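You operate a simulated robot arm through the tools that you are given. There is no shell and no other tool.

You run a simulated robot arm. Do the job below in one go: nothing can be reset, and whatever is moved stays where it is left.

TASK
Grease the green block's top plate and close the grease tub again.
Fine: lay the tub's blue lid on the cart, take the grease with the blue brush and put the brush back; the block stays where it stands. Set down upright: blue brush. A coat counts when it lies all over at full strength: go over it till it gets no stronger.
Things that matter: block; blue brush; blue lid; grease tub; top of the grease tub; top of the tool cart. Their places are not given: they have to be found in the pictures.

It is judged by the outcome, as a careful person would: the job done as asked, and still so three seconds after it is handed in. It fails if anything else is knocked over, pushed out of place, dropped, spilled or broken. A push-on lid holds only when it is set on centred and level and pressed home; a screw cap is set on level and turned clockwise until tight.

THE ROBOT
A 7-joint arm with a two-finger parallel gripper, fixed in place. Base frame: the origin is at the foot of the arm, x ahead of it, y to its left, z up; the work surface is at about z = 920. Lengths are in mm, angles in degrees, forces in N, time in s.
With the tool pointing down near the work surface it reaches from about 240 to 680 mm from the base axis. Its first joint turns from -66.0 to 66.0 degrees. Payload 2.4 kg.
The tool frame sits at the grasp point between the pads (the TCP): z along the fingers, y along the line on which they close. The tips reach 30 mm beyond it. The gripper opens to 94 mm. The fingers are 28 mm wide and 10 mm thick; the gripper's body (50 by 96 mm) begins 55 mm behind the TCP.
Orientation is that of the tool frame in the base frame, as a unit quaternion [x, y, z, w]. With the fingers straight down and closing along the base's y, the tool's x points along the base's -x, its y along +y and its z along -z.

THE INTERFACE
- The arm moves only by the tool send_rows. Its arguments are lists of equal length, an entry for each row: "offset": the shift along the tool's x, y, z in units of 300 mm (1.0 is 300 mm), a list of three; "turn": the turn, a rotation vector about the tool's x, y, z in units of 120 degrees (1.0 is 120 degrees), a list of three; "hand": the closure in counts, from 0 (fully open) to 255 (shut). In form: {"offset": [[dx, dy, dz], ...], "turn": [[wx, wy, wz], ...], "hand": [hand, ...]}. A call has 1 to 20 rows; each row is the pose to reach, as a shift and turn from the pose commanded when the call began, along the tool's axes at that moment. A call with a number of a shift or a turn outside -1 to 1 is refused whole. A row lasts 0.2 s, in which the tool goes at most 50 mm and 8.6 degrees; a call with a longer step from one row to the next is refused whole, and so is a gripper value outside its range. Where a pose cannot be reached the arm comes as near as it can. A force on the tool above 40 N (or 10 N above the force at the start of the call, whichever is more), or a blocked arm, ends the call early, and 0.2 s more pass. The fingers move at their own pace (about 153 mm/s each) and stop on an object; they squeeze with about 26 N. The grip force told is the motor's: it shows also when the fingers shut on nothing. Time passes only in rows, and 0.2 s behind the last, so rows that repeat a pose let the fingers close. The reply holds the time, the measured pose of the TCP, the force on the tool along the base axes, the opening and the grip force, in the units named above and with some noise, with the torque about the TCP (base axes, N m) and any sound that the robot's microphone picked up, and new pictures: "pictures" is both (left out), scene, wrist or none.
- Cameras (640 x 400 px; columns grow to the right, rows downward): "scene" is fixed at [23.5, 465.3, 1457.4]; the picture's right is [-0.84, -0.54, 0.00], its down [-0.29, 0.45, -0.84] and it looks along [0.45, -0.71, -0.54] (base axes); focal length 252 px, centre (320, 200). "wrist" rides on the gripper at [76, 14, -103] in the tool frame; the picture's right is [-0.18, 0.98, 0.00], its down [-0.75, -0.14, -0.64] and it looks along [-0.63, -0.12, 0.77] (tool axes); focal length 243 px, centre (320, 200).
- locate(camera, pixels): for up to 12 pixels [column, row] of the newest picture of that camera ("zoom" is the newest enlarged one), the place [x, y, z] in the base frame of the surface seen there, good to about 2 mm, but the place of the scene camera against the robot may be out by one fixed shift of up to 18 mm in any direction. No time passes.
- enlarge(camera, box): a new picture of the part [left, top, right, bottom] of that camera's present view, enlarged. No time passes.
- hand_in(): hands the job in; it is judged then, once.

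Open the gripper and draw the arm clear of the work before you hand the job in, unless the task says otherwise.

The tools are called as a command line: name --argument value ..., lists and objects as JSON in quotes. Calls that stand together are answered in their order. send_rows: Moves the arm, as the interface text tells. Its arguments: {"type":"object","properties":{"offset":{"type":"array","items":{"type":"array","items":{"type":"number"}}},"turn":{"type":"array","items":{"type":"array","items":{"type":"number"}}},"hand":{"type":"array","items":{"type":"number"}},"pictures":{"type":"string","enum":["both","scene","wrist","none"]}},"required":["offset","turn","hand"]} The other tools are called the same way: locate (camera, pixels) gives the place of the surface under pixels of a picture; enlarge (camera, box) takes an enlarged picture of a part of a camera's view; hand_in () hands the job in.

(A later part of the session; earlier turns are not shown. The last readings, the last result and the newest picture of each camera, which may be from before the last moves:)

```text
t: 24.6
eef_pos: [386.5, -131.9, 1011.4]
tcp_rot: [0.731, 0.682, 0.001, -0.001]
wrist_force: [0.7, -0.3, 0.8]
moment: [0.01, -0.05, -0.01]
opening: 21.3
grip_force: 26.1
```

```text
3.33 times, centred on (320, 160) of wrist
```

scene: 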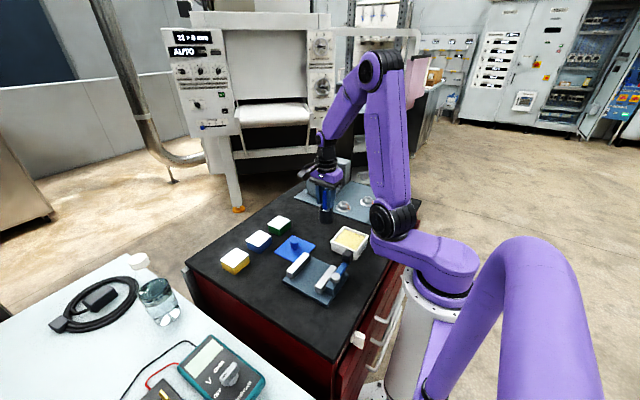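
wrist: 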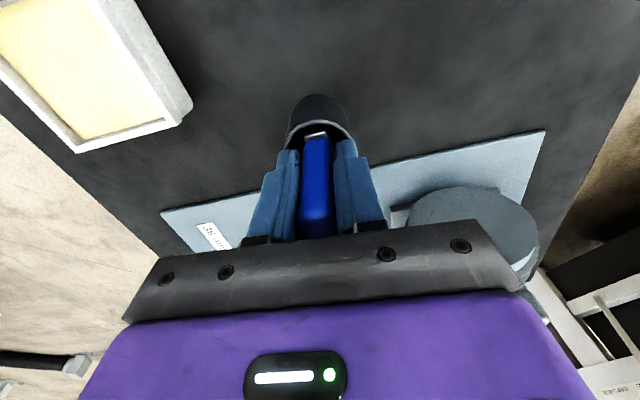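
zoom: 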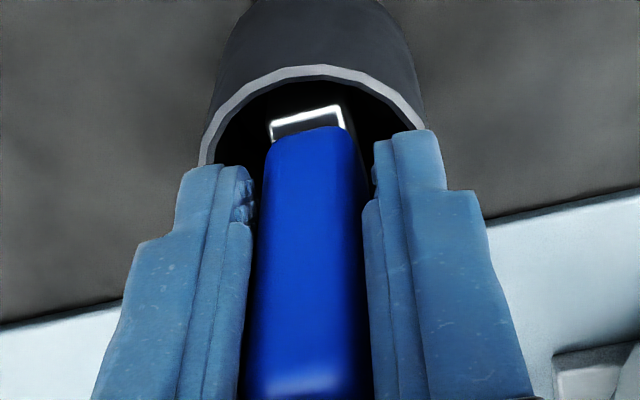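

Gripped at 21.3 mm with little force. I lift straight up by 90 mm.

send_rows --offset '[[0, 0, -0.01], [0, 0, -0.04], [0, 0, -0.08], [0, 0, -0.13], [0, 0, -0.18], [0, 0, -0.24], [0, 0, -0.3], [0, 0, -0.3]]' --turn '[[0, 0, 0], [0, 0, 0], [0, 0, 0], [0, 0, 0], [0, 0, 0], [0, 0, 0], [0, 0, 0], [0, 0, 0]]' --hand '[255, 255, 255, 255, 255, 255, 255, 255]' --pictures "both"

enlarge --camera "wrist" --box '[240, 60, 400, 220]'

enlarge --camera "scene" --box '[270, 130, 390, 230]'

```text
t: 26.4
eef_pos: [387.1, -132.1, 1102.3]
tcp_rot: [0.731, 0.682, 0.0, -0.001]
wrist_force: [-0.3, -0.4, -1.2]
moment: [-0.01, 0.0, 0.02]
opening: 21.3
grip_force: 26.4
```

scene: 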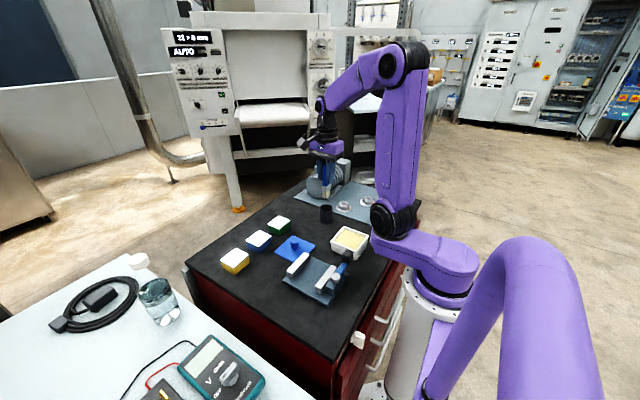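
wrist: 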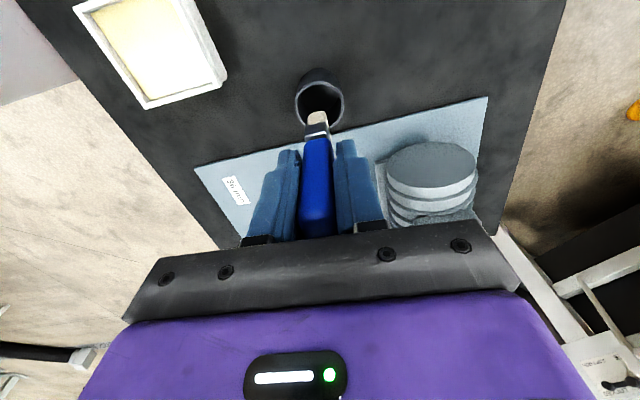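

```text
2.50 times, centred on (320, 140) of wrist
```

zoom: 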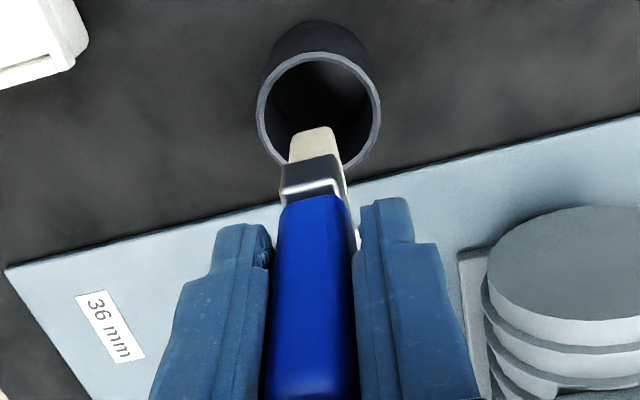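

```text
4.00 times, centred on (330, 180) of scene
```

zoom: 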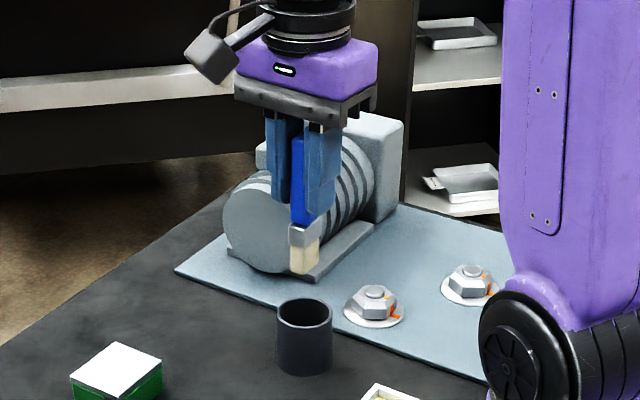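

The brush is out; its bristle tip is at scene zoom (303,270) and wrist (317,114). I locate the tip and ferrule.

locate --camera "zoom" --pixels '[[297, 268], [310, 270], [303, 250], [295, 240], [303, 232], [318, 255], [297, 200], [305, 338], [303, 305]]'

locate --camera "wrist" --pixels '[[317, 113], [312, 114], [323, 113], [316, 120], [309, 136], [327, 134], [317, 131], [325, 119], [305, 150], [329, 148]]'

```text
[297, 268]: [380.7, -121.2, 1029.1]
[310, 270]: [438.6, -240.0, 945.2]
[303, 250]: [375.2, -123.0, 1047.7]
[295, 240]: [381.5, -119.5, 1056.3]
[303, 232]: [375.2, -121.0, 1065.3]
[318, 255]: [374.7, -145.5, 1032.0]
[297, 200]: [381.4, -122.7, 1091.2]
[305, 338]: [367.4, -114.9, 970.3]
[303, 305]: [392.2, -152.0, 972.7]
```

```text
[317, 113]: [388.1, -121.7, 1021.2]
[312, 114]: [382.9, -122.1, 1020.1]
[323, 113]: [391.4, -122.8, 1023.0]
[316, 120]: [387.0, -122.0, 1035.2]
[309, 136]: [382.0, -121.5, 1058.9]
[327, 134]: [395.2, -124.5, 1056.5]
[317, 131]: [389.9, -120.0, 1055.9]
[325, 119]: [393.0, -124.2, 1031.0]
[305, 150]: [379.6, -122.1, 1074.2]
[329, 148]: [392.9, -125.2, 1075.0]
```

Tip is ~83 mm below the TCP, head ≈12 mm (x) × 24 mm (y). I locate the grease surface and the tub's rim in the wrist view.

enlarge --camera "wrist" --box '[50, -20, 250, 120]'

```text
refused: -20 is not a number from 0 to 400
```

enlarge --camera "wrist" --box '[50, 0, 250, 125]'

```text
3.20 times, centred on (150, 62) of wrist
```

zoom: 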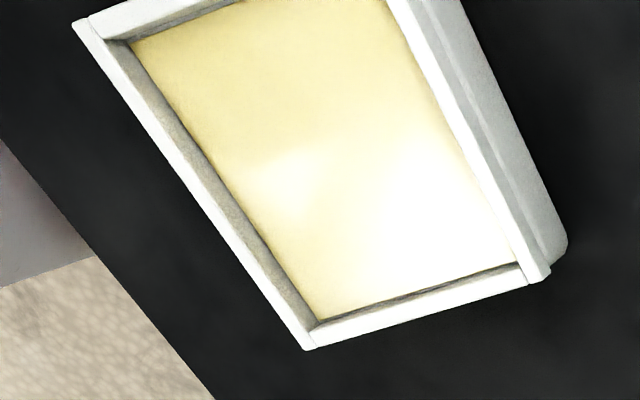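

The grease fills the tub to just below the rim. I locate grease points, inner wall and rim corners.

locate --camera "zoom" --pixels '[[300, 160], [400, 220], [250, 100], [325, 310], [510, 262], [150, 50], [82, 25], [308, 343], [530, 278], [312, 325], [545, 275], [420, 60]]'

```text
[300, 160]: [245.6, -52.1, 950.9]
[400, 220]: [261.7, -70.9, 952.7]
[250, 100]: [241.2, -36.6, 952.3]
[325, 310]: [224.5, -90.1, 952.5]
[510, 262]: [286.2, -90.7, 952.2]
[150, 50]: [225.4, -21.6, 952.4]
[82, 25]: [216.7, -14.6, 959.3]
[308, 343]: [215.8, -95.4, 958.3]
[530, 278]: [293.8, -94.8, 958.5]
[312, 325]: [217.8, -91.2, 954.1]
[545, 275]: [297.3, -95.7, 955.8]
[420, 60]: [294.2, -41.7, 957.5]
```

Grease surface z≈952, rim z≈958.5, tub centre ≈(256,-54). I carry the brush over the tub, squaring the yaw, and lower to tip ≈ 975.

send_rows --offset '[[0.046, -0.091, 0], [0.092, -0.182, 0], [0.138, -0.273, 0], [0.184, -0.364, 0], [0.23, -0.455, 0], [0.23, -0.455, 0.075], [0.23, -0.455, 0.15], [0.23, -0.455, 0.15]]' --turn '[[0, 0, -0.0067], [0, 0, -0.0133], [0, 0, -0.02], [0, 0, -0.0267], [0, 0, -0.0333], [0, 0, -0.0333], [0, 0, -0.0333], [0, 0, -0.0333]]' --hand '[255, 255, 255, 255, 255, 255, 255, 255]' --pictures "both"

enlarge --camera "scene" --box '[300, 170, 400, 270]'

```text
t: 28.2
eef_pos: [254.9, -53.2, 1055.9]
tcp_rot: [0.707, 0.708, 0.001, 0.0]
wrist_force: [0.1, 0.3, -0.7]
moment: [0.0, 0.03, -0.03]
opening: 21.4
grip_force: 26.1
```

scene: 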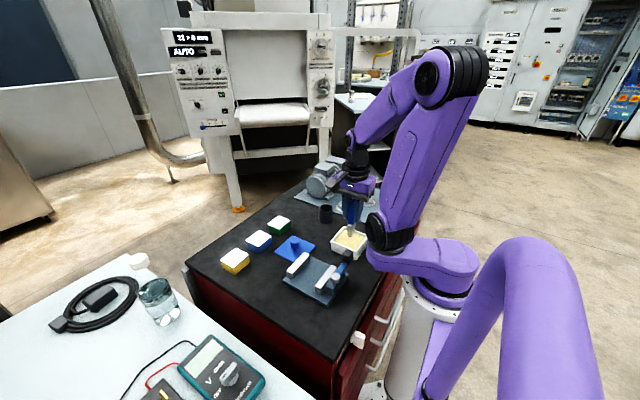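
wrist: 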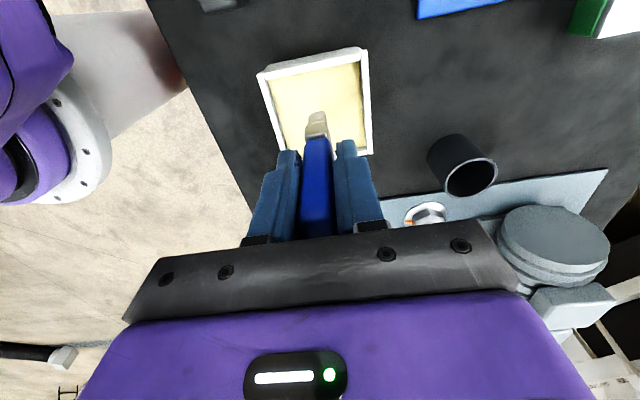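

```text
4.00 times, centred on (350, 220) of scene
```

zoom: 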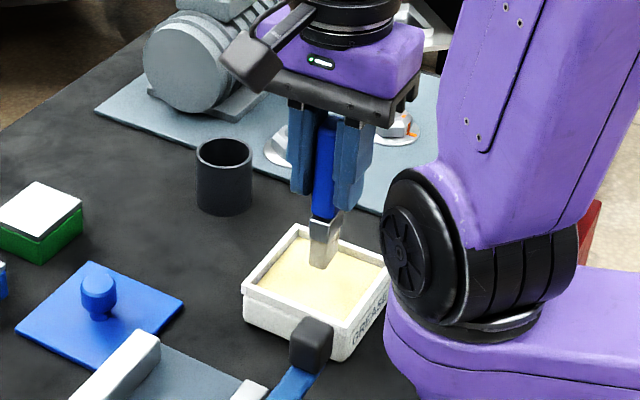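

The tip is above the middle of the grease. I lower slowly until the tip is ~7 mm in the grease and read the force.

send_rows --offset '[[0, 0, 0.03], [0, 0, 0.06], [0, 0, 0.07], [0, 0, 0.08], [0, 0, 0.087]]' --turn '[[0, 0, 0], [0, 0, 0], [0, 0, 0], [0, 0, 0], [0, 0, 0]]' --hand '[255, 255, 255, 255, 255]' --pictures "none"

enlarge --camera "scene" --box '[300, 170, 400, 270]'

```text
t: 29.4
eef_pos: [254.9, -54.8, 1031.8]
tcp_rot: [0.707, 0.707, 0.002, 0.0]
wrist_force: [-3.0, 0.0, 20.2]
moment: [-0.25, 0.22, -0.05]
opening: 21.3
grip_force: 25.9
```

```text
4.00 times, centred on (350, 220) of scene
```

zoom: 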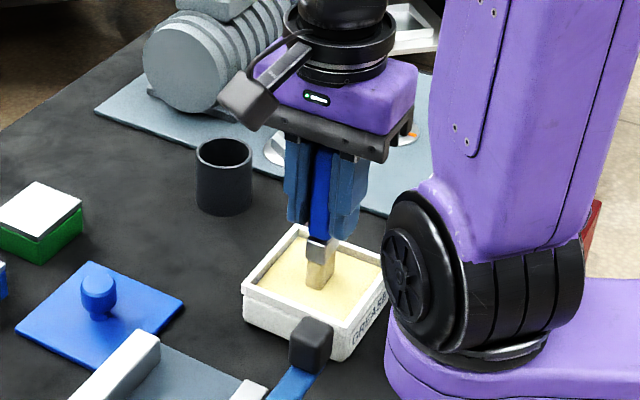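

Contact with the grease (20 N). I ease off by 1.5 mm to press lightly for a moment, then lift 35 mm and look at the bristles.

send_rows --offset '[[0, 0, -0.005], [0, 0, -0.005], [0, 0, -0.005], [0, 0, -0.04], [0, 0, -0.08], [0, 0, -0.117], [0, 0, -0.117]]' --turn '[[0, 0, 0], [0, 0, 0], [0, 0, 0], [0, 0, 0], [0, 0, 0], [0, 0, 0], [0, 0, 0]]' --hand '[255, 255, 255, 255, 255, 255, 255]' --pictures "both"

enlarge --camera "wrist" --box '[240, 40, 400, 180]'

enlarge --camera "scene" --box '[310, 190, 390, 260]'

```text
t: 31.0
eef_pos: [255.7, -52.9, 1066.6]
tcp_rot: [0.707, 0.707, 0.001, 0.0]
wrist_force: [0.1, 0.4, -1.2]
moment: [0.0, -0.01, 0.01]
opening: 21.5
grip_force: 25.9
```

scene: 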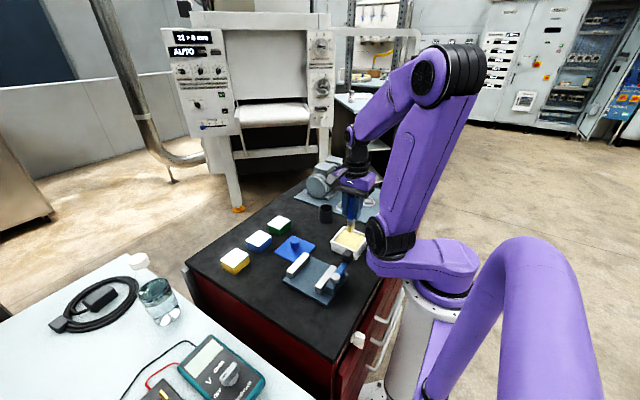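
wrist: 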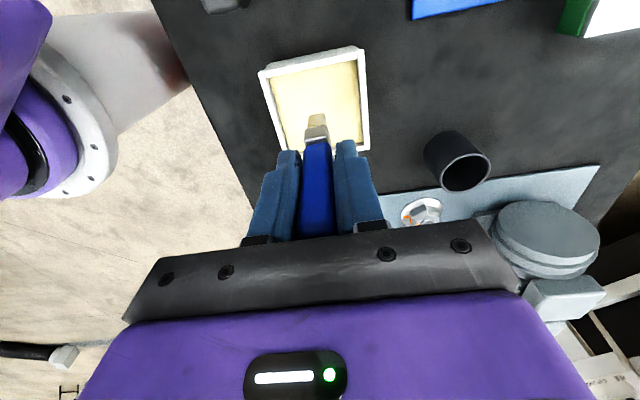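

```text
2.86 times, centred on (320, 110) of wrist
```

zoom: 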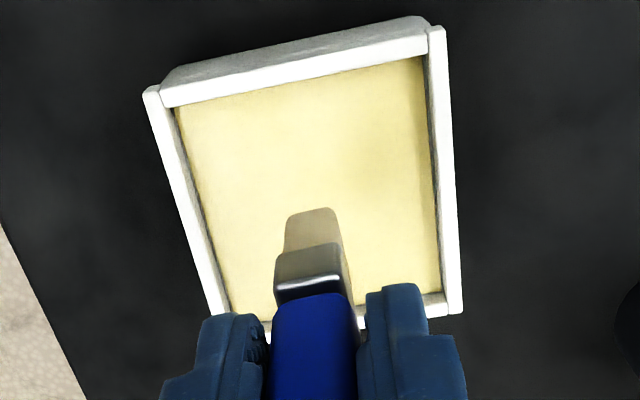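

```text
5.71 times, centred on (350, 225) of scene
```

zoom: 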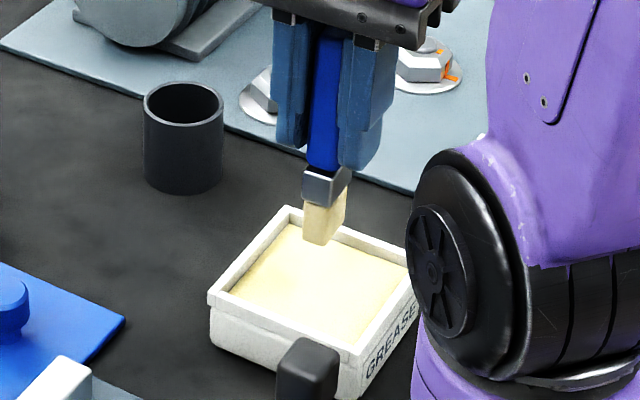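

The bristles look yellow now. I check the tip's place relative to the TCP (whether the brush slid in the grip).

locate --camera "zoom" --pixels '[[306, 238], [318, 242], [316, 215], [335, 225], [318, 180]]'

locate --camera "wrist" --pixels '[[316, 113.5], [312, 115], [321, 113.5], [316, 120], [310, 134], [328, 133]]'

```text
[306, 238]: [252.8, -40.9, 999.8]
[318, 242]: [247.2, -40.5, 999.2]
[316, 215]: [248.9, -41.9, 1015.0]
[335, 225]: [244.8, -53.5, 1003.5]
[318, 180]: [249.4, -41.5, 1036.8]
```

```text
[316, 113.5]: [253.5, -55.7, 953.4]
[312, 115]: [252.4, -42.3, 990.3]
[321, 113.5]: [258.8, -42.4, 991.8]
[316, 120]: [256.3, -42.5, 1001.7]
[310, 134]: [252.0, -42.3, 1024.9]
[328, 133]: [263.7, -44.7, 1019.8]
```

The brush slid up ~6 mm in the grip under the 20 N (tip now ≈77 mm below the TCP), so I must press gently. I carry it above the green block's centre (486,-9), tip ~40 mm above the plate.

send_rows --offset '[[0.0, 0.0, -0.03], [0.025, 0.128, -0.03], [0.051, 0.256, -0.03], [0.076, 0.384, -0.03], [0.101, 0.511, -0.03], [0.127, 0.639, -0.03], [0.152, 0.767, -0.03], [0.152, 0.767, -0.03]]' --turn '[[0, 0, 0], [0, 0, 0], [0, 0, 0], [0, 0, 0], [0, 0, 0], [0, 0, 0], [0, 0, 0], [0, 0, 0]]' --hand '[255, 255, 255, 255, 255, 255, 255, 255]' --pictures "both"

enlarge --camera "wrist" --box '[240, 40, 400, 180]'

locate --camera "zoom" --pixels '[[320, 100]]'

```text
t: 32.8
eef_pos: [485.6, -7.0, 1073.9]
tcp_rot: [0.707, 0.707, 0.002, 0.0]
wrist_force: [-0.2, 0.0, -0.9]
moment: [0.0, -0.01, -0.01]
opening: 21.3
grip_force: 26.0
```

scene: 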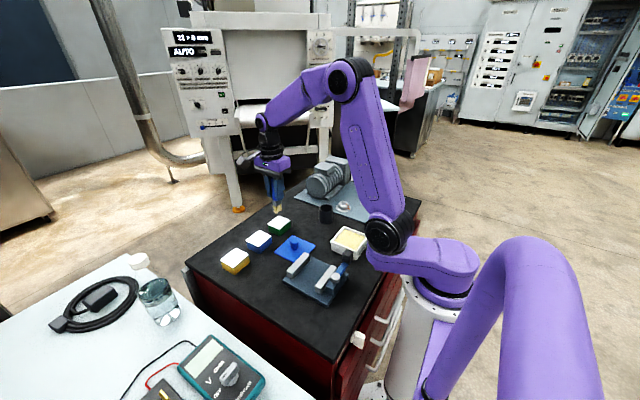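
wrist: 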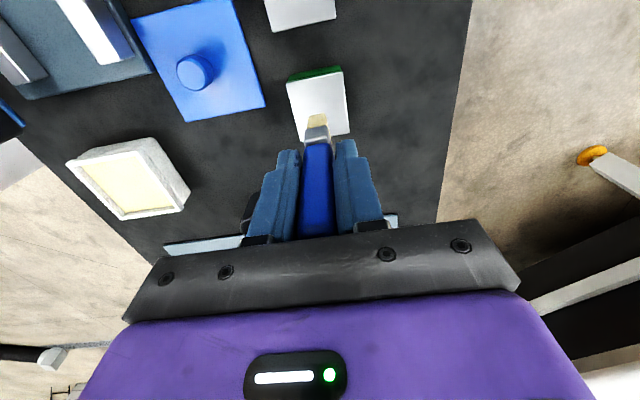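

```text
2.86 times, centred on (320, 110) of wrist
```

zoom: 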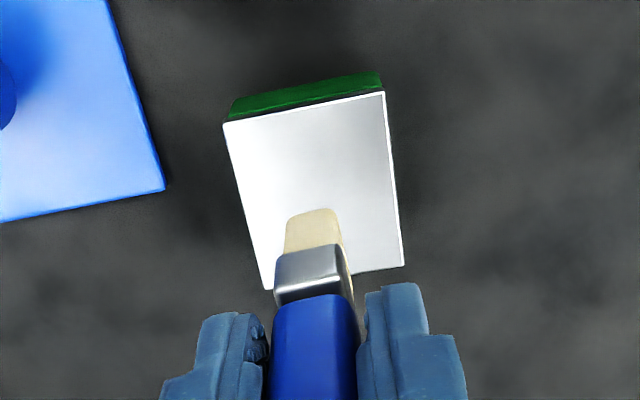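

```text
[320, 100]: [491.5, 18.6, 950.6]
```

The plate is seen from zoom (224,123) to (402,265). I locate its corners just inside.

locate --camera "zoom" --pixels '[[229, 127], [380, 97], [272, 284], [398, 262], [310, 180], [240, 200], [395, 180], [300, 112], [322, 212], [290, 214], [336, 214]]'

```text
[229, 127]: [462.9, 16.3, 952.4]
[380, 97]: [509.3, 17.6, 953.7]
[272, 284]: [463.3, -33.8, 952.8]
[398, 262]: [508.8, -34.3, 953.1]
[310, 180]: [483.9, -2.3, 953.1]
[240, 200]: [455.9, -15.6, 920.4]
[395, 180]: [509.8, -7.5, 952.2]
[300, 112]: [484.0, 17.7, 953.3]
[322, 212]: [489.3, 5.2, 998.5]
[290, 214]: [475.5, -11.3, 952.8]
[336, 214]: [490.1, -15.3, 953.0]
```

Plate: x 462–510, y -35–18, z≈953. I go to the corner lane (466,-26) and descend to about 5 mm above the plate.

send_rows --offset '[[-0.0567, -0.0673, 0.0], [-0.0567, -0.0673, 0.05], [-0.0567, -0.0673, 0.1], [-0.0567, -0.0673, 0.13], [-0.0567, -0.0673, 0.13]]' --turn '[[0, 0, 0], [0, 0, 0], [0, 0, 0], [0, 0, 0], [0, 0, 0]]' --hand '[255, 255, 255, 255, 255]' --pictures "none"

enlarge --camera "scene" --box '[250, 190, 310, 250]'

```text
t: 34.0
eef_pos: [465.0, -24.7, 1035.5]
tcp_rot: [0.707, 0.707, 0.0, -0.002]
wrist_force: [0.3, 0.4, -0.5]
moment: [-0.04, -0.02, -0.01]
opening: 21.3
grip_force: 26.1
```

```text
6.67 times, centred on (280, 220) of scene
```

zoom: 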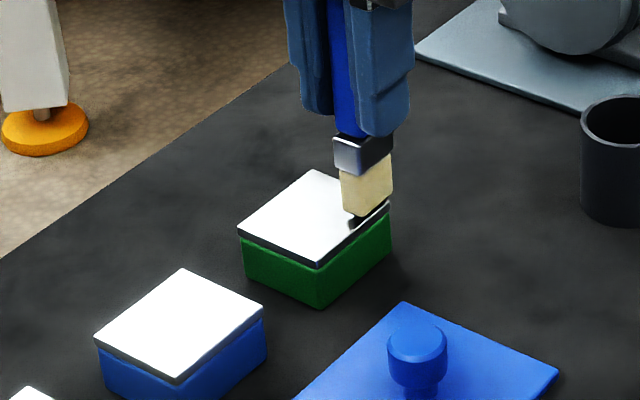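

The tip is just above the near corner. I step down 1.5 mm at a time reading the force.

send_rows --offset '[[0, 0, 0.005], [0, 0, 0.01]]' --turn '[[0, 0, 0], [0, 0, 0]]' --hand '[255, 255]' --pictures "none"

```text
t: 34.6
eef_pos: [464.6, -23.3, 1032.8]
tcp_rot: [0.707, 0.707, 0.001, 0.0]
wrist_force: [-0.2, 0.5, -0.2]
moment: [0.05, -0.01, 0.0]
opening: 21.1
grip_force: 25.9
```

No contact yet at z≈1032.8; another small step.

send_rows --offset '[[0, 0, 0.004], [0, 0, 0.007]]' --turn '[[0, 0, 0], [0, 0, 0]]' --hand '[255, 255]' --pictures "none"

```text
t: 35.2
eef_pos: [465.6, -23.1, 1031.6]
tcp_rot: [0.707, 0.707, 0.002, 0.001]
wrist_force: [-3.8, 0.2, 21.1]
moment: [-0.15, 0.27, -0.07]
opening: 21.6
grip_force: 26.5
```

Contact at 21 N (the slip limit of the grip). I back off 0.6 mm and read again.

send_rows --offset '[[0, 0, -0.002]]' --turn '[[0, 0, 0]]' --hand '[255]' --pictures "none"

```text
t: 35.6
eef_pos: [465.4, -24.9, 1031.7]
tcp_rot: [0.707, 0.707, 0.002, 0.001]
wrist_force: [-1.4, -0.2, 19.9]
moment: [-0.19, 0.14, 0.03]
opening: 21.5
grip_force: 26.4
```

Still ~20 N; back off another 0.6 mm.

send_rows --offset '[[0, 0, -0.002]]' --turn '[[0, 0, 0]]' --hand '[255]' --pictures "none"

```text
t: 36.0
eef_pos: [464.8, -24.9, 1030.2]
tcp_rot: [0.707, 0.707, 0.001, 0.0]
wrist_force: [0.8, -0.5, 14.8]
moment: [-0.12, -0.03, 0.0]
opening: 21.3
grip_force: 26.1
```

14.8 N now, so about 8 N/mm. I back off another 0.9 mm to reach ~6 N.

send_rows --offset '[[0, 0, -0.003]]' --turn '[[0, 0, 0]]' --hand '[255]' --pictures "none"

```text
t: 36.4
eef_pos: [465.1, -25.4, 1031.6]
tcp_rot: [0.707, 0.707, 0.001, -0.002]
wrist_force: [1.4, -0.5, 2.9]
moment: [-0.12, -0.11, 0.02]
opening: 21.6
grip_force: 26.0
```

Light contact now (~4 N). I stroke along x from 465 to 507 in this lane and look at the result.

send_rows --offset '[[0, 0.014, 0], [0, 0.028, 0], [0, 0.042, 0], [0, 0.056, 0], [0, 0.07, 0], [0, 0.084, 0], [0, 0.098, 0], [0, 0.112, 0], [0, 0.126, 0], [0, 0.14, 0]]' --turn '[[0, 0, 0], [0, 0, 0], [0, 0, 0], [0, 0, 0], [0, 0, 0], [0, 0, 0], [0, 0, 0], [0, 0, 0], [0, 0, 0], [0, 0, 0]]' --hand '[255, 255, 255, 255, 255, 255, 255, 255, 255, 255]' --pictures "both"

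enlarge --camera "wrist" --box '[240, 40, 400, 180]'

enlarge --camera "scene" --box '[250, 190, 310, 250]'

```text
t: 38.6
eef_pos: [507.4, -26.4, 1033.4]
tcp_rot: [0.707, 0.707, 0.001, 0.0]
wrist_force: [1.1, 0.2, -0.7]
moment: [0.01, 0.0, 0.0]
opening: 21.3
grip_force: 25.8
```

scene: 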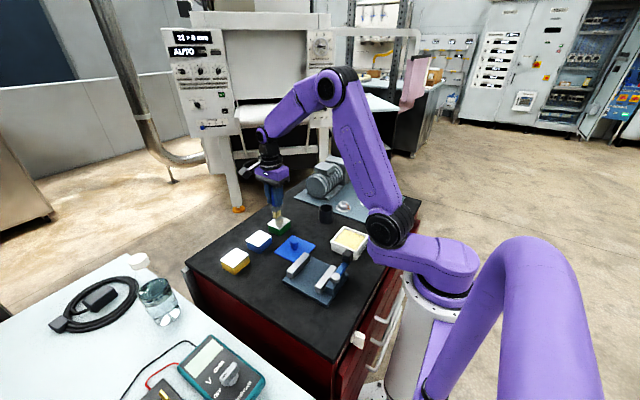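
wrist: 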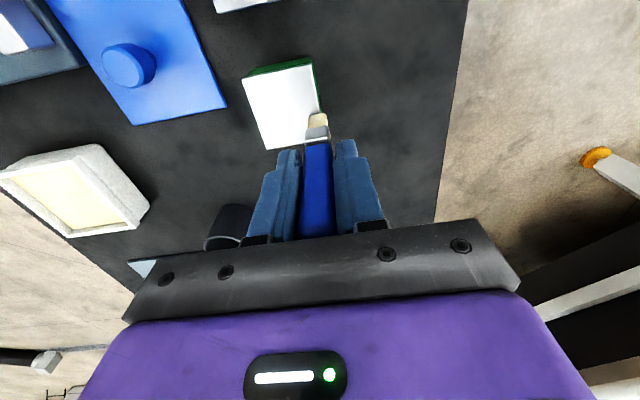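

```text
2.86 times, centred on (320, 110) of wrist
```

zoom: 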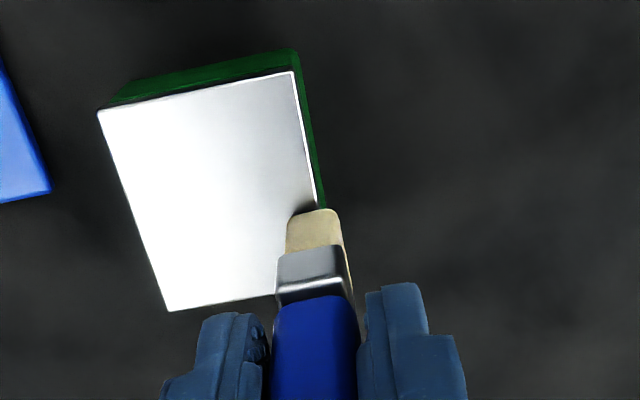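

```text
6.67 times, centred on (280, 220) of scene
```

zoom: 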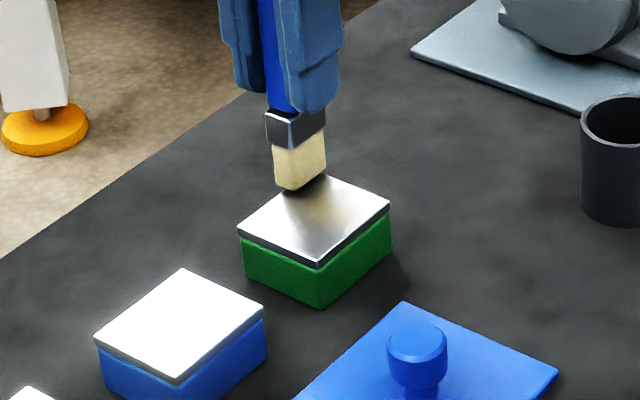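

Contact was lost towards the end (force ~0). I lift a little and move aside in -y to see what the plate looks like.

send_rows --offset '[[0, 0, -0.05], [-0.08, -0.035, -0.08], [-0.16, -0.07, -0.08], [-0.16, -0.07, -0.08]]' --turn '[[0, 0, 0], [0, 0, 0], [0, 0, 0], [0, 0, 0]]' --hand '[255, 255, 255, 255]' --pictures "both"

enlarge --camera "wrist" --box '[240, 0, 400, 120]'

enlarge --camera "scene" --box '[250, 200, 310, 250]'

```text
t: 39.6
eef_pos: [486.3, -72.1, 1057.8]
tcp_rot: [0.707, 0.707, 0.002, 0.0]
wrist_force: [0.0, 0.7, -0.4]
moment: [0.0, 0.02, 0.01]
opening: 21.1
grip_force: 26.2
```

scene: 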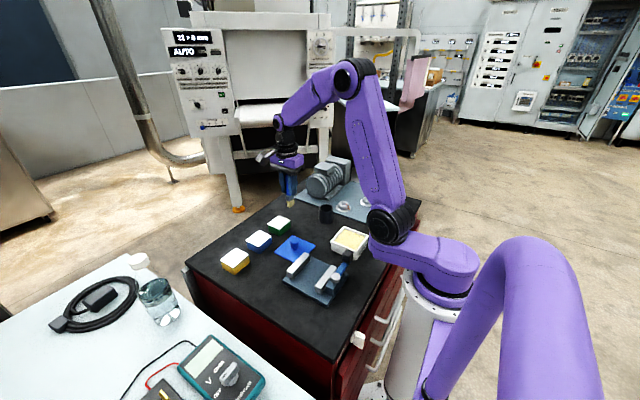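
wrist: 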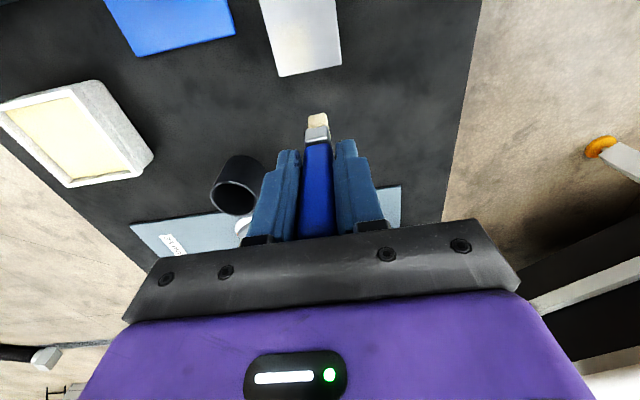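

```text
3.33 times, centred on (320, 60) of wrist
```

zoom: 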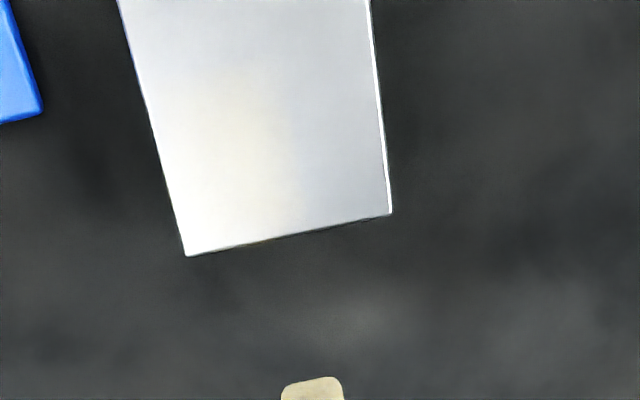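

```text
8.00 times, centred on (280, 225) of scene
```

zoom: 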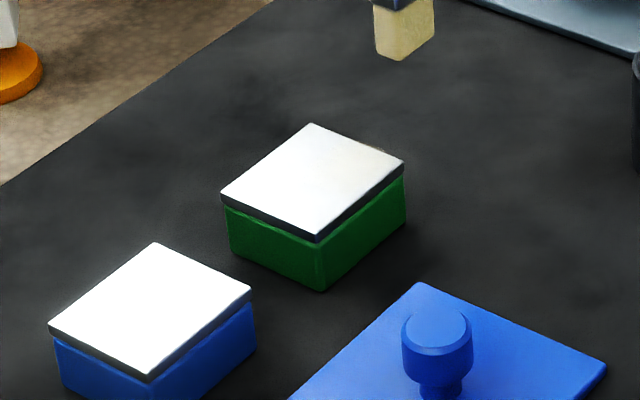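

A faint yellowish tint shows at the near part (zoom (240,150)), so the coat is building where there was contact. I return to the far corner (506,-27) and find contact there.

send_rows --offset '[[0.08, 0.03, 0], [0.157, 0.063, 0], [0.157, 0.063, 0.05], [0.157, 0.063, 0.08], [0.157, 0.063, 0.084]]' --turn '[[0, 0, 0], [0, 0, 0], [0, 0, 0], [0, 0, 0], [0, 0, 0]]' --hand '[255, 255, 255, 255, 255]' --pictures "none"

```text
t: 40.8
eef_pos: [504.8, -24.9, 1031.8]
tcp_rot: [0.707, 0.707, 0.001, 0.0]
wrist_force: [-0.3, 0.2, 0.3]
moment: [-0.01, 0.02, 0.03]
opening: 21.3
grip_force: 25.6
```

No contact at z 1031.8 here. Down another 0.9 mm.

send_rows --offset '[[0, 0, 0.003]]' --turn '[[0, 0, 0]]' --hand '[255]' --pictures "none"

```text
t: 41.2
eef_pos: [505.1, -25.8, 1031.0]
tcp_rot: [0.707, 0.707, 0.002, 0.001]
wrist_force: [-2.1, 1.2, 10.5]
moment: [-0.04, 0.19, -0.03]
opening: 21.5
grip_force: 25.8
```

~11 N at z 1030.9. I stroke 20 mm toward -x at that height and read the force.

send_rows --offset '[[0, -0.013, 0], [0, -0.027, 0], [0, -0.04, 0], [0, -0.053, 0], [0, -0.067, 0]]' --turn '[[0, 0, 0], [0, 0, 0], [0, 0, 0], [0, 0, 0], [0, 0, 0]]' --hand '[255, 255, 255, 255, 255]' --pictures "none"

```text
t: 42.4
eef_pos: [484.0, -27.1, 1030.7]
tcp_rot: [0.707, 0.707, 0.002, 0.002]
wrist_force: [5.8, -0.5, 15.6]
moment: [-0.13, -0.39, 0.09]
opening: 21.4
grip_force: 26.2
```

15.6 N at x=484 with 5.8 N drag. I ease 0.6 mm and continue to x≈465.

send_rows --offset '[[0, -0.013, -0.002], [0, -0.027, -0.002], [0, -0.04, -0.003], [0, -0.053, -0.003], [0, -0.063, -0.003]]' --turn '[[0, 0, 0], [0, 0, 0], [0, 0, 0], [0, 0, 0], [0, 0, 0]]' --hand '[255, 255, 255, 255, 255]' --pictures "wrist"

enlarge --camera "wrist" --box '[260, 20, 420, 140]'

enlarge --camera "scene" --box '[250, 195, 310, 245]'

```text
t: 43.6
eef_pos: [465.4, -26.2, 1031.6]
tcp_rot: [0.707, 0.707, 0.002, -0.001]
wrist_force: [3.4, 0.9, 9.8]
moment: [-0.04, -0.26, 0.04]
opening: 21.1
grip_force: 25.3
```

wrist: 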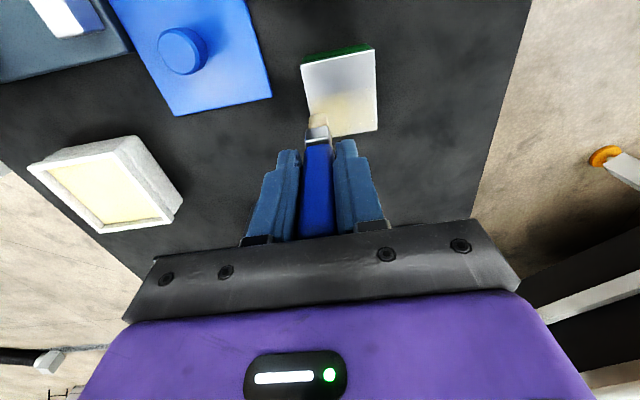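

```text
3.33 times, centred on (340, 80) of wrist
```

zoom: 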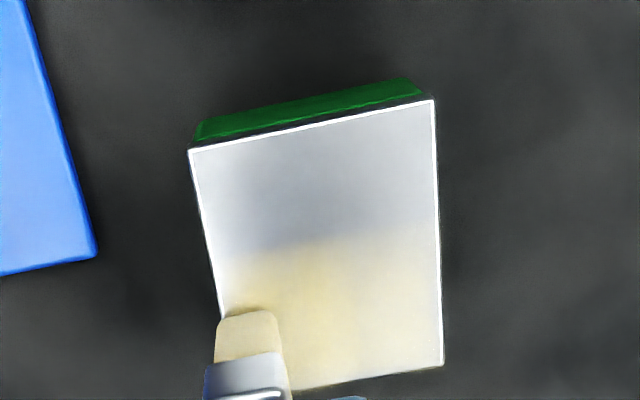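

```text
8.00 times, centred on (280, 220) of scene
```

zoom: 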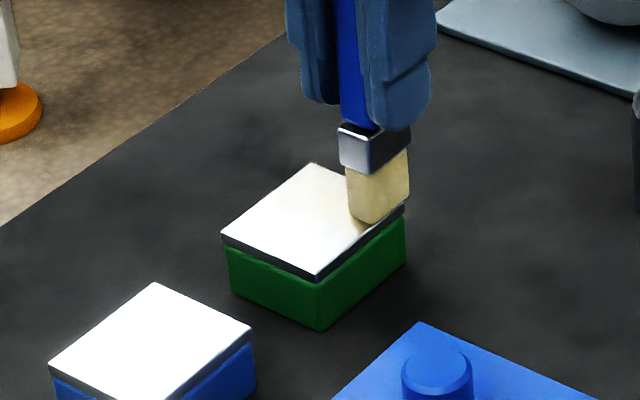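

The coat is building (yellow band at y<-10, stronger toward the middle). I go over this lane again forward and back, with a slight downward slope toward +x.

send_rows --offset '[[0, 0.013, 0.0003], [0, 0.026, 0.0006], [0, 0.039, 0.0009], [0, 0.052, 0.0012], [0, 0.065, 0.0015], [0, 0.078, 0.0018], [0, 0.091, 0.0021], [0, 0.104, 0.0024], [0, 0.117, 0.0027], [0, 0.13, 0.0032], [0, 0.117, 0.0027], [0, 0.104, 0.0024], [0, 0.091, 0.0021], [0, 0.078, 0.0018], [0, 0.065, 0.0015], [0, 0.052, 0.0012], [0, 0.039, 0.0009], [0, 0.026, 0.0006], [0, 0.013, 0.0003], [0, 0.0, 0.0]]' --turn '[[0, 0, 0], [0, 0, 0], [0, 0, 0], [0, 0, 0], [0, 0, 0], [0, 0, 0], [0, 0, 0], [0, 0, 0], [0, 0, 0], [0, 0, 0], [0, 0, 0], [0, 0, 0], [0, 0, 0], [0, 0, 0], [0, 0, 0], [0, 0, 0], [0, 0, 0], [0, 0, 0], [0, 0, 0], [0, 0, 0]]' --hand '[255, 255, 255, 255, 255, 255, 255, 255, 255, 255, 255, 255, 255, 255, 255, 255, 255, 255, 255, 255]' --pictures "wrist"

enlarge --camera "wrist" --box '[260, 20, 420, 140]'

```text
t: 47.8
eef_pos: [464.8, -25.1, 1031.2]
tcp_rot: [0.707, 0.707, 0.001, 0.0]
wrist_force: [-0.1, 0.0, 0.0]
moment: [0.02, -0.01, 0.01]
opening: 21.3
grip_force: 26.1
```

wrist: 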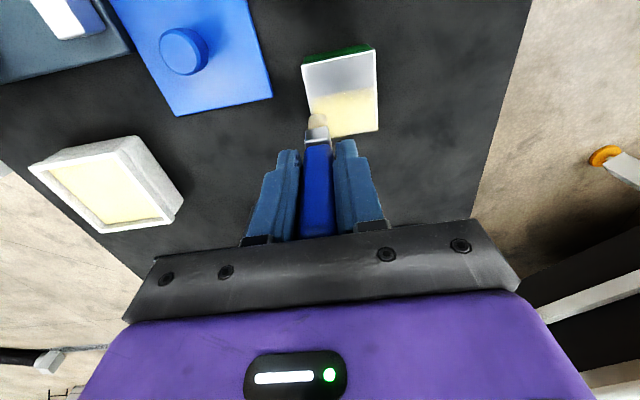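

```text
3.33 times, centred on (340, 80) of wrist
```

zoom: 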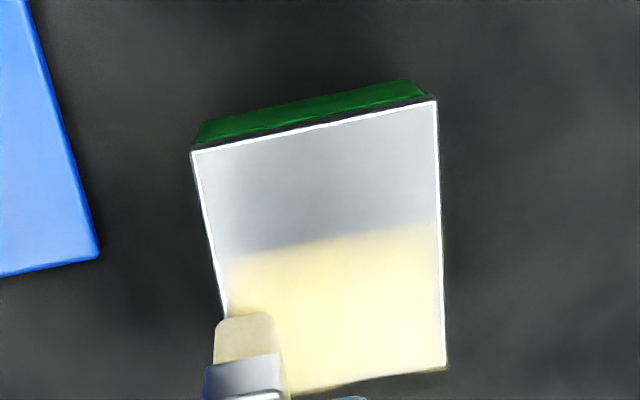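

Strong, even band now at y<-11. Contact at this end has faded (brush crept up slightly), so I shift to the middle lane (y≈-8.5), lower 0.6 mm, and check the force.

send_rows --offset '[[0.02, 0, 0.0], [0.04, 0, 0.0], [0.061, 0.005, 0.002], [0.061, 0.02, 0.002]]' --turn '[[0, 0, 0], [0, 0, 0], [0, 0, 0], [0, 0, 0]]' --hand '[255, 255, 255, 255]' --pictures "none"

```text
t: 48.8
eef_pos: [472.9, -7.4, 1031.2]
tcp_rot: [0.706, 0.708, 0.0, 0.0]
wrist_force: [-0.6, 0.2, -0.7]
moment: [0.01, -0.05, -0.01]
opening: 21.3
grip_force: 25.8
```

No contact yet; lower 0.9 mm more.

send_rows --offset '[[0, 0, 0.002], [0, 0, 0.003]]' --turn '[[0, 0, 0], [0, 0, 0]]' --hand '[255, 255]' --pictures "none"

```text
t: 49.4
eef_pos: [472.4, -6.8, 1030.3]
tcp_rot: [0.707, 0.707, 0.001, 0.0]
wrist_force: [-3.3, 1.1, 11.7]
moment: [-0.12, 0.2, -0.02]
opening: 21.5
grip_force: 26.6
```

11.7 N. I stroke this middle lane to +x and back over the whole plate width.

send_rows --offset '[[0, 0.014, 0.0002], [0, 0.028, 0.0004], [0, 0.042, 0.0006], [0, 0.056, 0.0008], [0, 0.07, 0.001], [0, 0.084, 0.0012], [0, 0.098, 0.0014], [0, 0.111, 0.0016], [0, 0.098, 0.0014], [0, 0.084, 0.0012], [0, 0.07, 0.001], [0, 0.056, 0.0008], [0, 0.042, 0.0006], [0, 0.028, 0.0004], [0, 0.014, 0.0002], [0, 0.0, 0.0], [0, -0.014, 0.0], [0, -0.026, 0.0]]' --turn '[[0, 0, 0], [0, 0, 0], [0, 0, 0], [0, 0, 0], [0, 0, 0], [0, 0, 0], [0, 0, 0], [0, 0, 0], [0, 0, 0], [0, 0, 0], [0, 0, 0], [0, 0, 0], [0, 0, 0], [0, 0, 0], [0, 0, 0], [0, 0, 0], [0, 0, 0], [0, 0, 0]]' --hand '[255, 255, 255, 255, 255, 255, 255, 255, 255, 255, 255, 255, 255, 255, 255, 255, 255, 255]' --pictures "wrist"

enlarge --camera "wrist" --box '[260, 20, 420, 140]'

```text
t: 53.2
eef_pos: [462.8, -7.7, 1029.5]
tcp_rot: [0.707, 0.708, 0.0, -0.001]
wrist_force: [0.4, -1.0, 2.3]
moment: [-0.07, -0.07, 0.01]
opening: 21.5
grip_force: 26.2
```

wrist: 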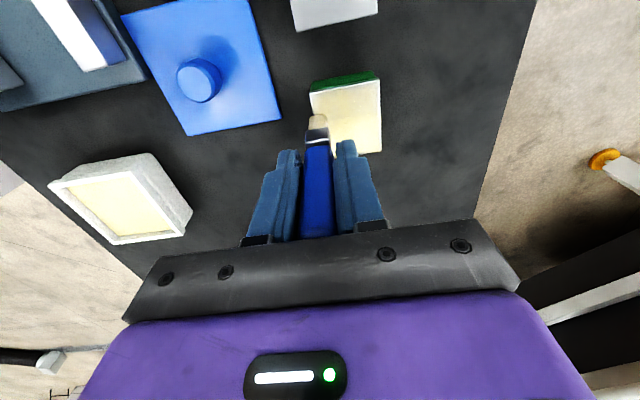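

```text
3.33 times, centred on (340, 80) of wrist
```

zoom: 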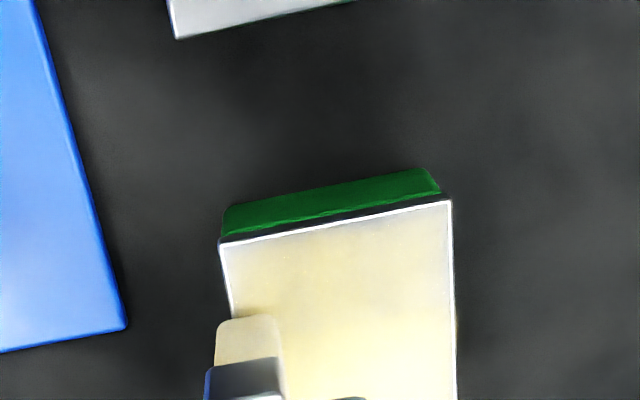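

The coat now nearly reaches the far edge. I move to the third lane (y≈+8.5), lower 0.6 mm and check force.

send_rows --offset '[[0.02, 0.005, 0], [0.04, 0.01, 0.001], [0.057, 0.013, 0.002], [0.057, 0.02, 0.002]]' --turn '[[0, 0, 0], [0, 0, 0], [0, 0, 0], [0, 0, 0]]' --hand '[255, 255, 255, 255]' --pictures "none"

```text
t: 54.2
eef_pos: [469.7, 9.2, 1028.7]
tcp_rot: [0.707, 0.707, 0.001, 0.0]
wrist_force: [-4.6, -2.2, 14.3]
moment: [-0.39, 0.37, -0.1]
opening: 21.5
grip_force: 25.8
```

Good contact (14 N). I stroke this lane forward and back.

send_rows --offset '[[0, 0.014, 0.0], [0, 0.028, 0.0], [0, 0.042, 0.0002], [0, 0.056, 0.0004], [0, 0.07, 0.0006], [0, 0.084, 0.0008], [0, 0.098, 0.001], [0, 0.111, 0.001], [0, 0.12, 0.001], [0, 0.105, 0.001], [0, 0.09, 0.0008], [0, 0.075, 0.0006], [0, 0.06, 0.0004], [0, 0.045, 0.0002], [0, 0.03, 0.0], [0, 0.015, 0.0], [0, 0.0, 0.0], [0, -0.01, 0.0], [0, -0.02, 0.0]]' --turn '[[0, 0, 0], [0, 0, 0], [0, 0, 0], [0, 0, 0], [0, 0, 0], [0, 0, 0], [0, 0, 0], [0, 0, 0], [0, 0, 0], [0, 0, 0], [0, 0, 0], [0, 0, 0], [0, 0, 0], [0, 0, 0], [0, 0, 0], [0, 0, 0], [0, 0, 0], [0, 0, 0], [0, 0, 0]]' --hand '[255, 255, 255, 255, 255, 255, 255, 255, 255, 255, 255, 255, 255, 255, 255, 255, 255, 255, 255]' --pictures "wrist"

enlarge --camera "wrist" --box '[260, 40, 420, 160]'

enlarge --camera "scene" --box '[250, 195, 310, 245]'

```text
t: 58.2
eef_pos: [463.9, 8.7, 1029.7]
tcp_rot: [0.707, 0.707, 0.001, 0.0]
wrist_force: [-0.5, 0.8, 0.1]
moment: [0.0, 0.01, 0.03]
opening: 20.9
grip_force: 26.0
```

wrist: 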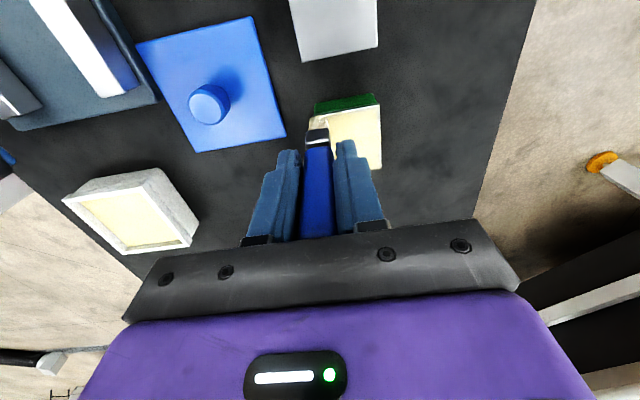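

```text
3.33 times, centred on (340, 100) of wrist
```

zoom: 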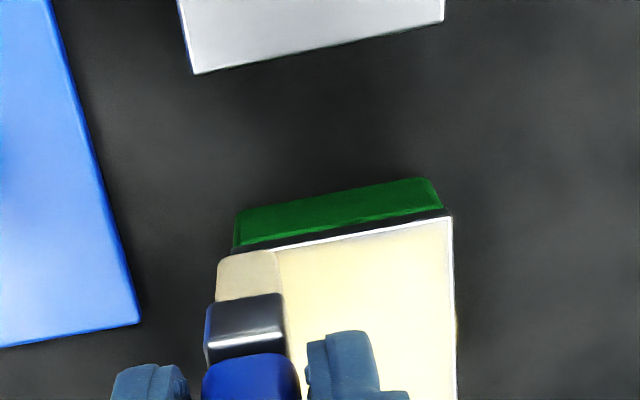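

```text
8.00 times, centred on (280, 220) of scene
```

zoom: 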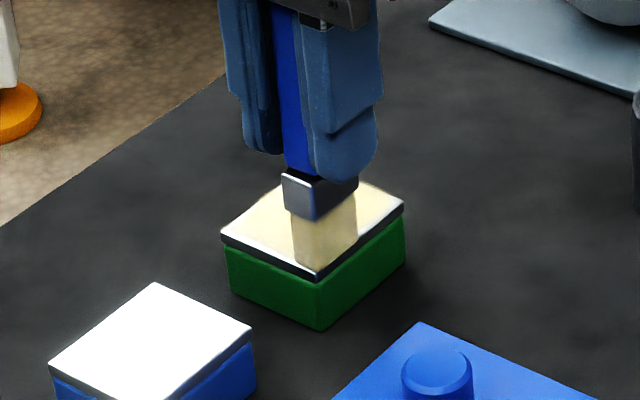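

The coat covers the plate nearly all over. I lift and move aside to see the whole plate and judge the strength.

send_rows --offset '[[0, 0, -0.05], [-0.09, 0.02, -0.09], [-0.18, 0.05, -0.09], [-0.27, 0.07, -0.09], [-0.27, 0.07, -0.09]]' --turn '[[0, 0, 0], [0, 0, 0], [0, 0, 0], [0, 0, 0], [0, 0, 0]]' --hand '[255, 255, 255, 255, 255]' --pictures "both"

enlarge --camera "wrist" --box '[240, 0, 400, 120]'

enlarge --camera "scene" --box '[250, 200, 310, 250]'

```text
t: 59.4
eef_pos: [485.0, -72.0, 1055.2]
tcp_rot: [0.707, 0.707, 0.0, 0.001]
wrist_force: [-0.7, -0.1, -0.4]
moment: [0.01, 0.01, 0.03]
opening: 21.3
grip_force: 25.9
```

scene: 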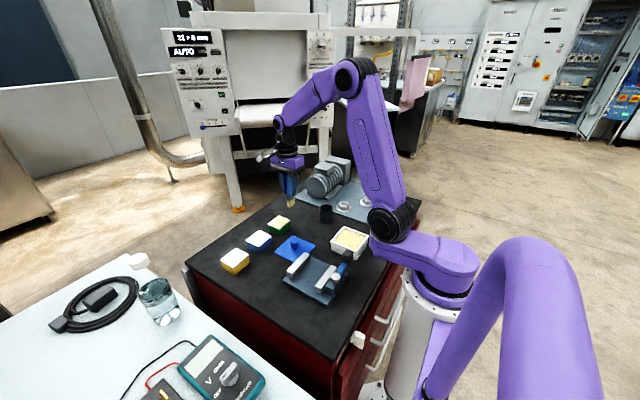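
wrist: 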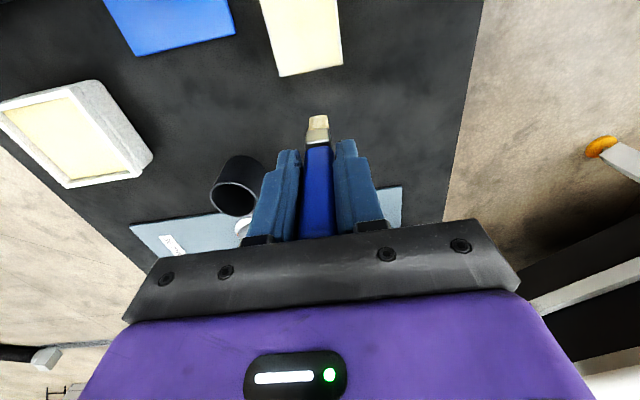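

```text
3.33 times, centred on (320, 60) of wrist
```

zoom: 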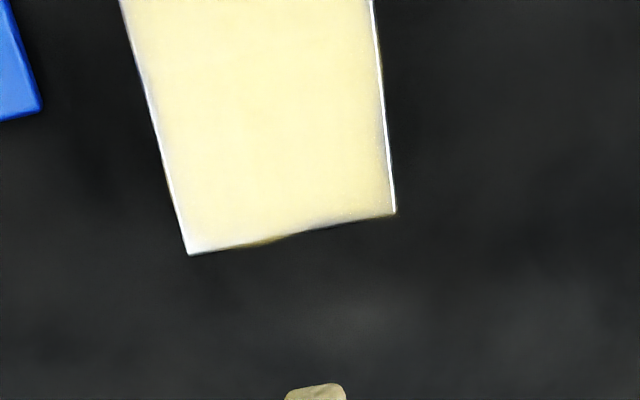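

```text
8.00 times, centred on (280, 225) of scene
```

zoom: 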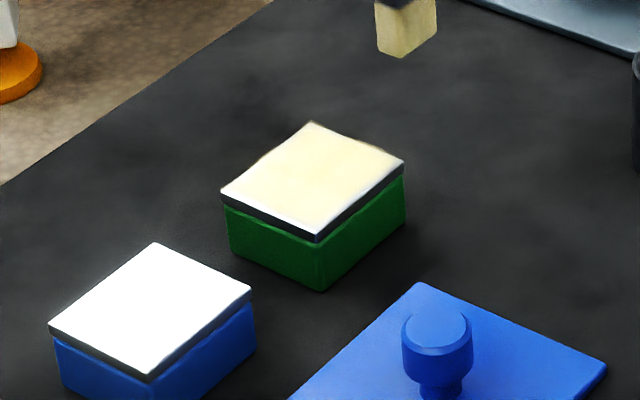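

The plate is yellow all over, with slightly thinner strips along the edges (left edge zoom (150,150), right edge (390,180)). I go back to run the edges: first the x≈464 edge.

send_rows --offset '[[0.07, -0.04, 0], [0.145, -0.0737, 0], [0.145, -0.0737, 0.05], [0.145, -0.0737, 0.085], [0.145, -0.0737, 0.0917]]' --turn '[[0, 0, 0], [0, 0, 0], [0, 0, 0], [0, 0, 0], [0, 0, 0]]' --hand '[255, 255, 255, 255, 255]' --pictures "none"

```text
t: 60.6
eef_pos: [463.8, -27.7, 1029.4]
tcp_rot: [0.707, 0.707, 0.002, 0.0]
wrist_force: [-1.1, -0.4, 4.3]
moment: [-0.02, 0.04, -0.04]
opening: 20.9
grip_force: 26.0
```

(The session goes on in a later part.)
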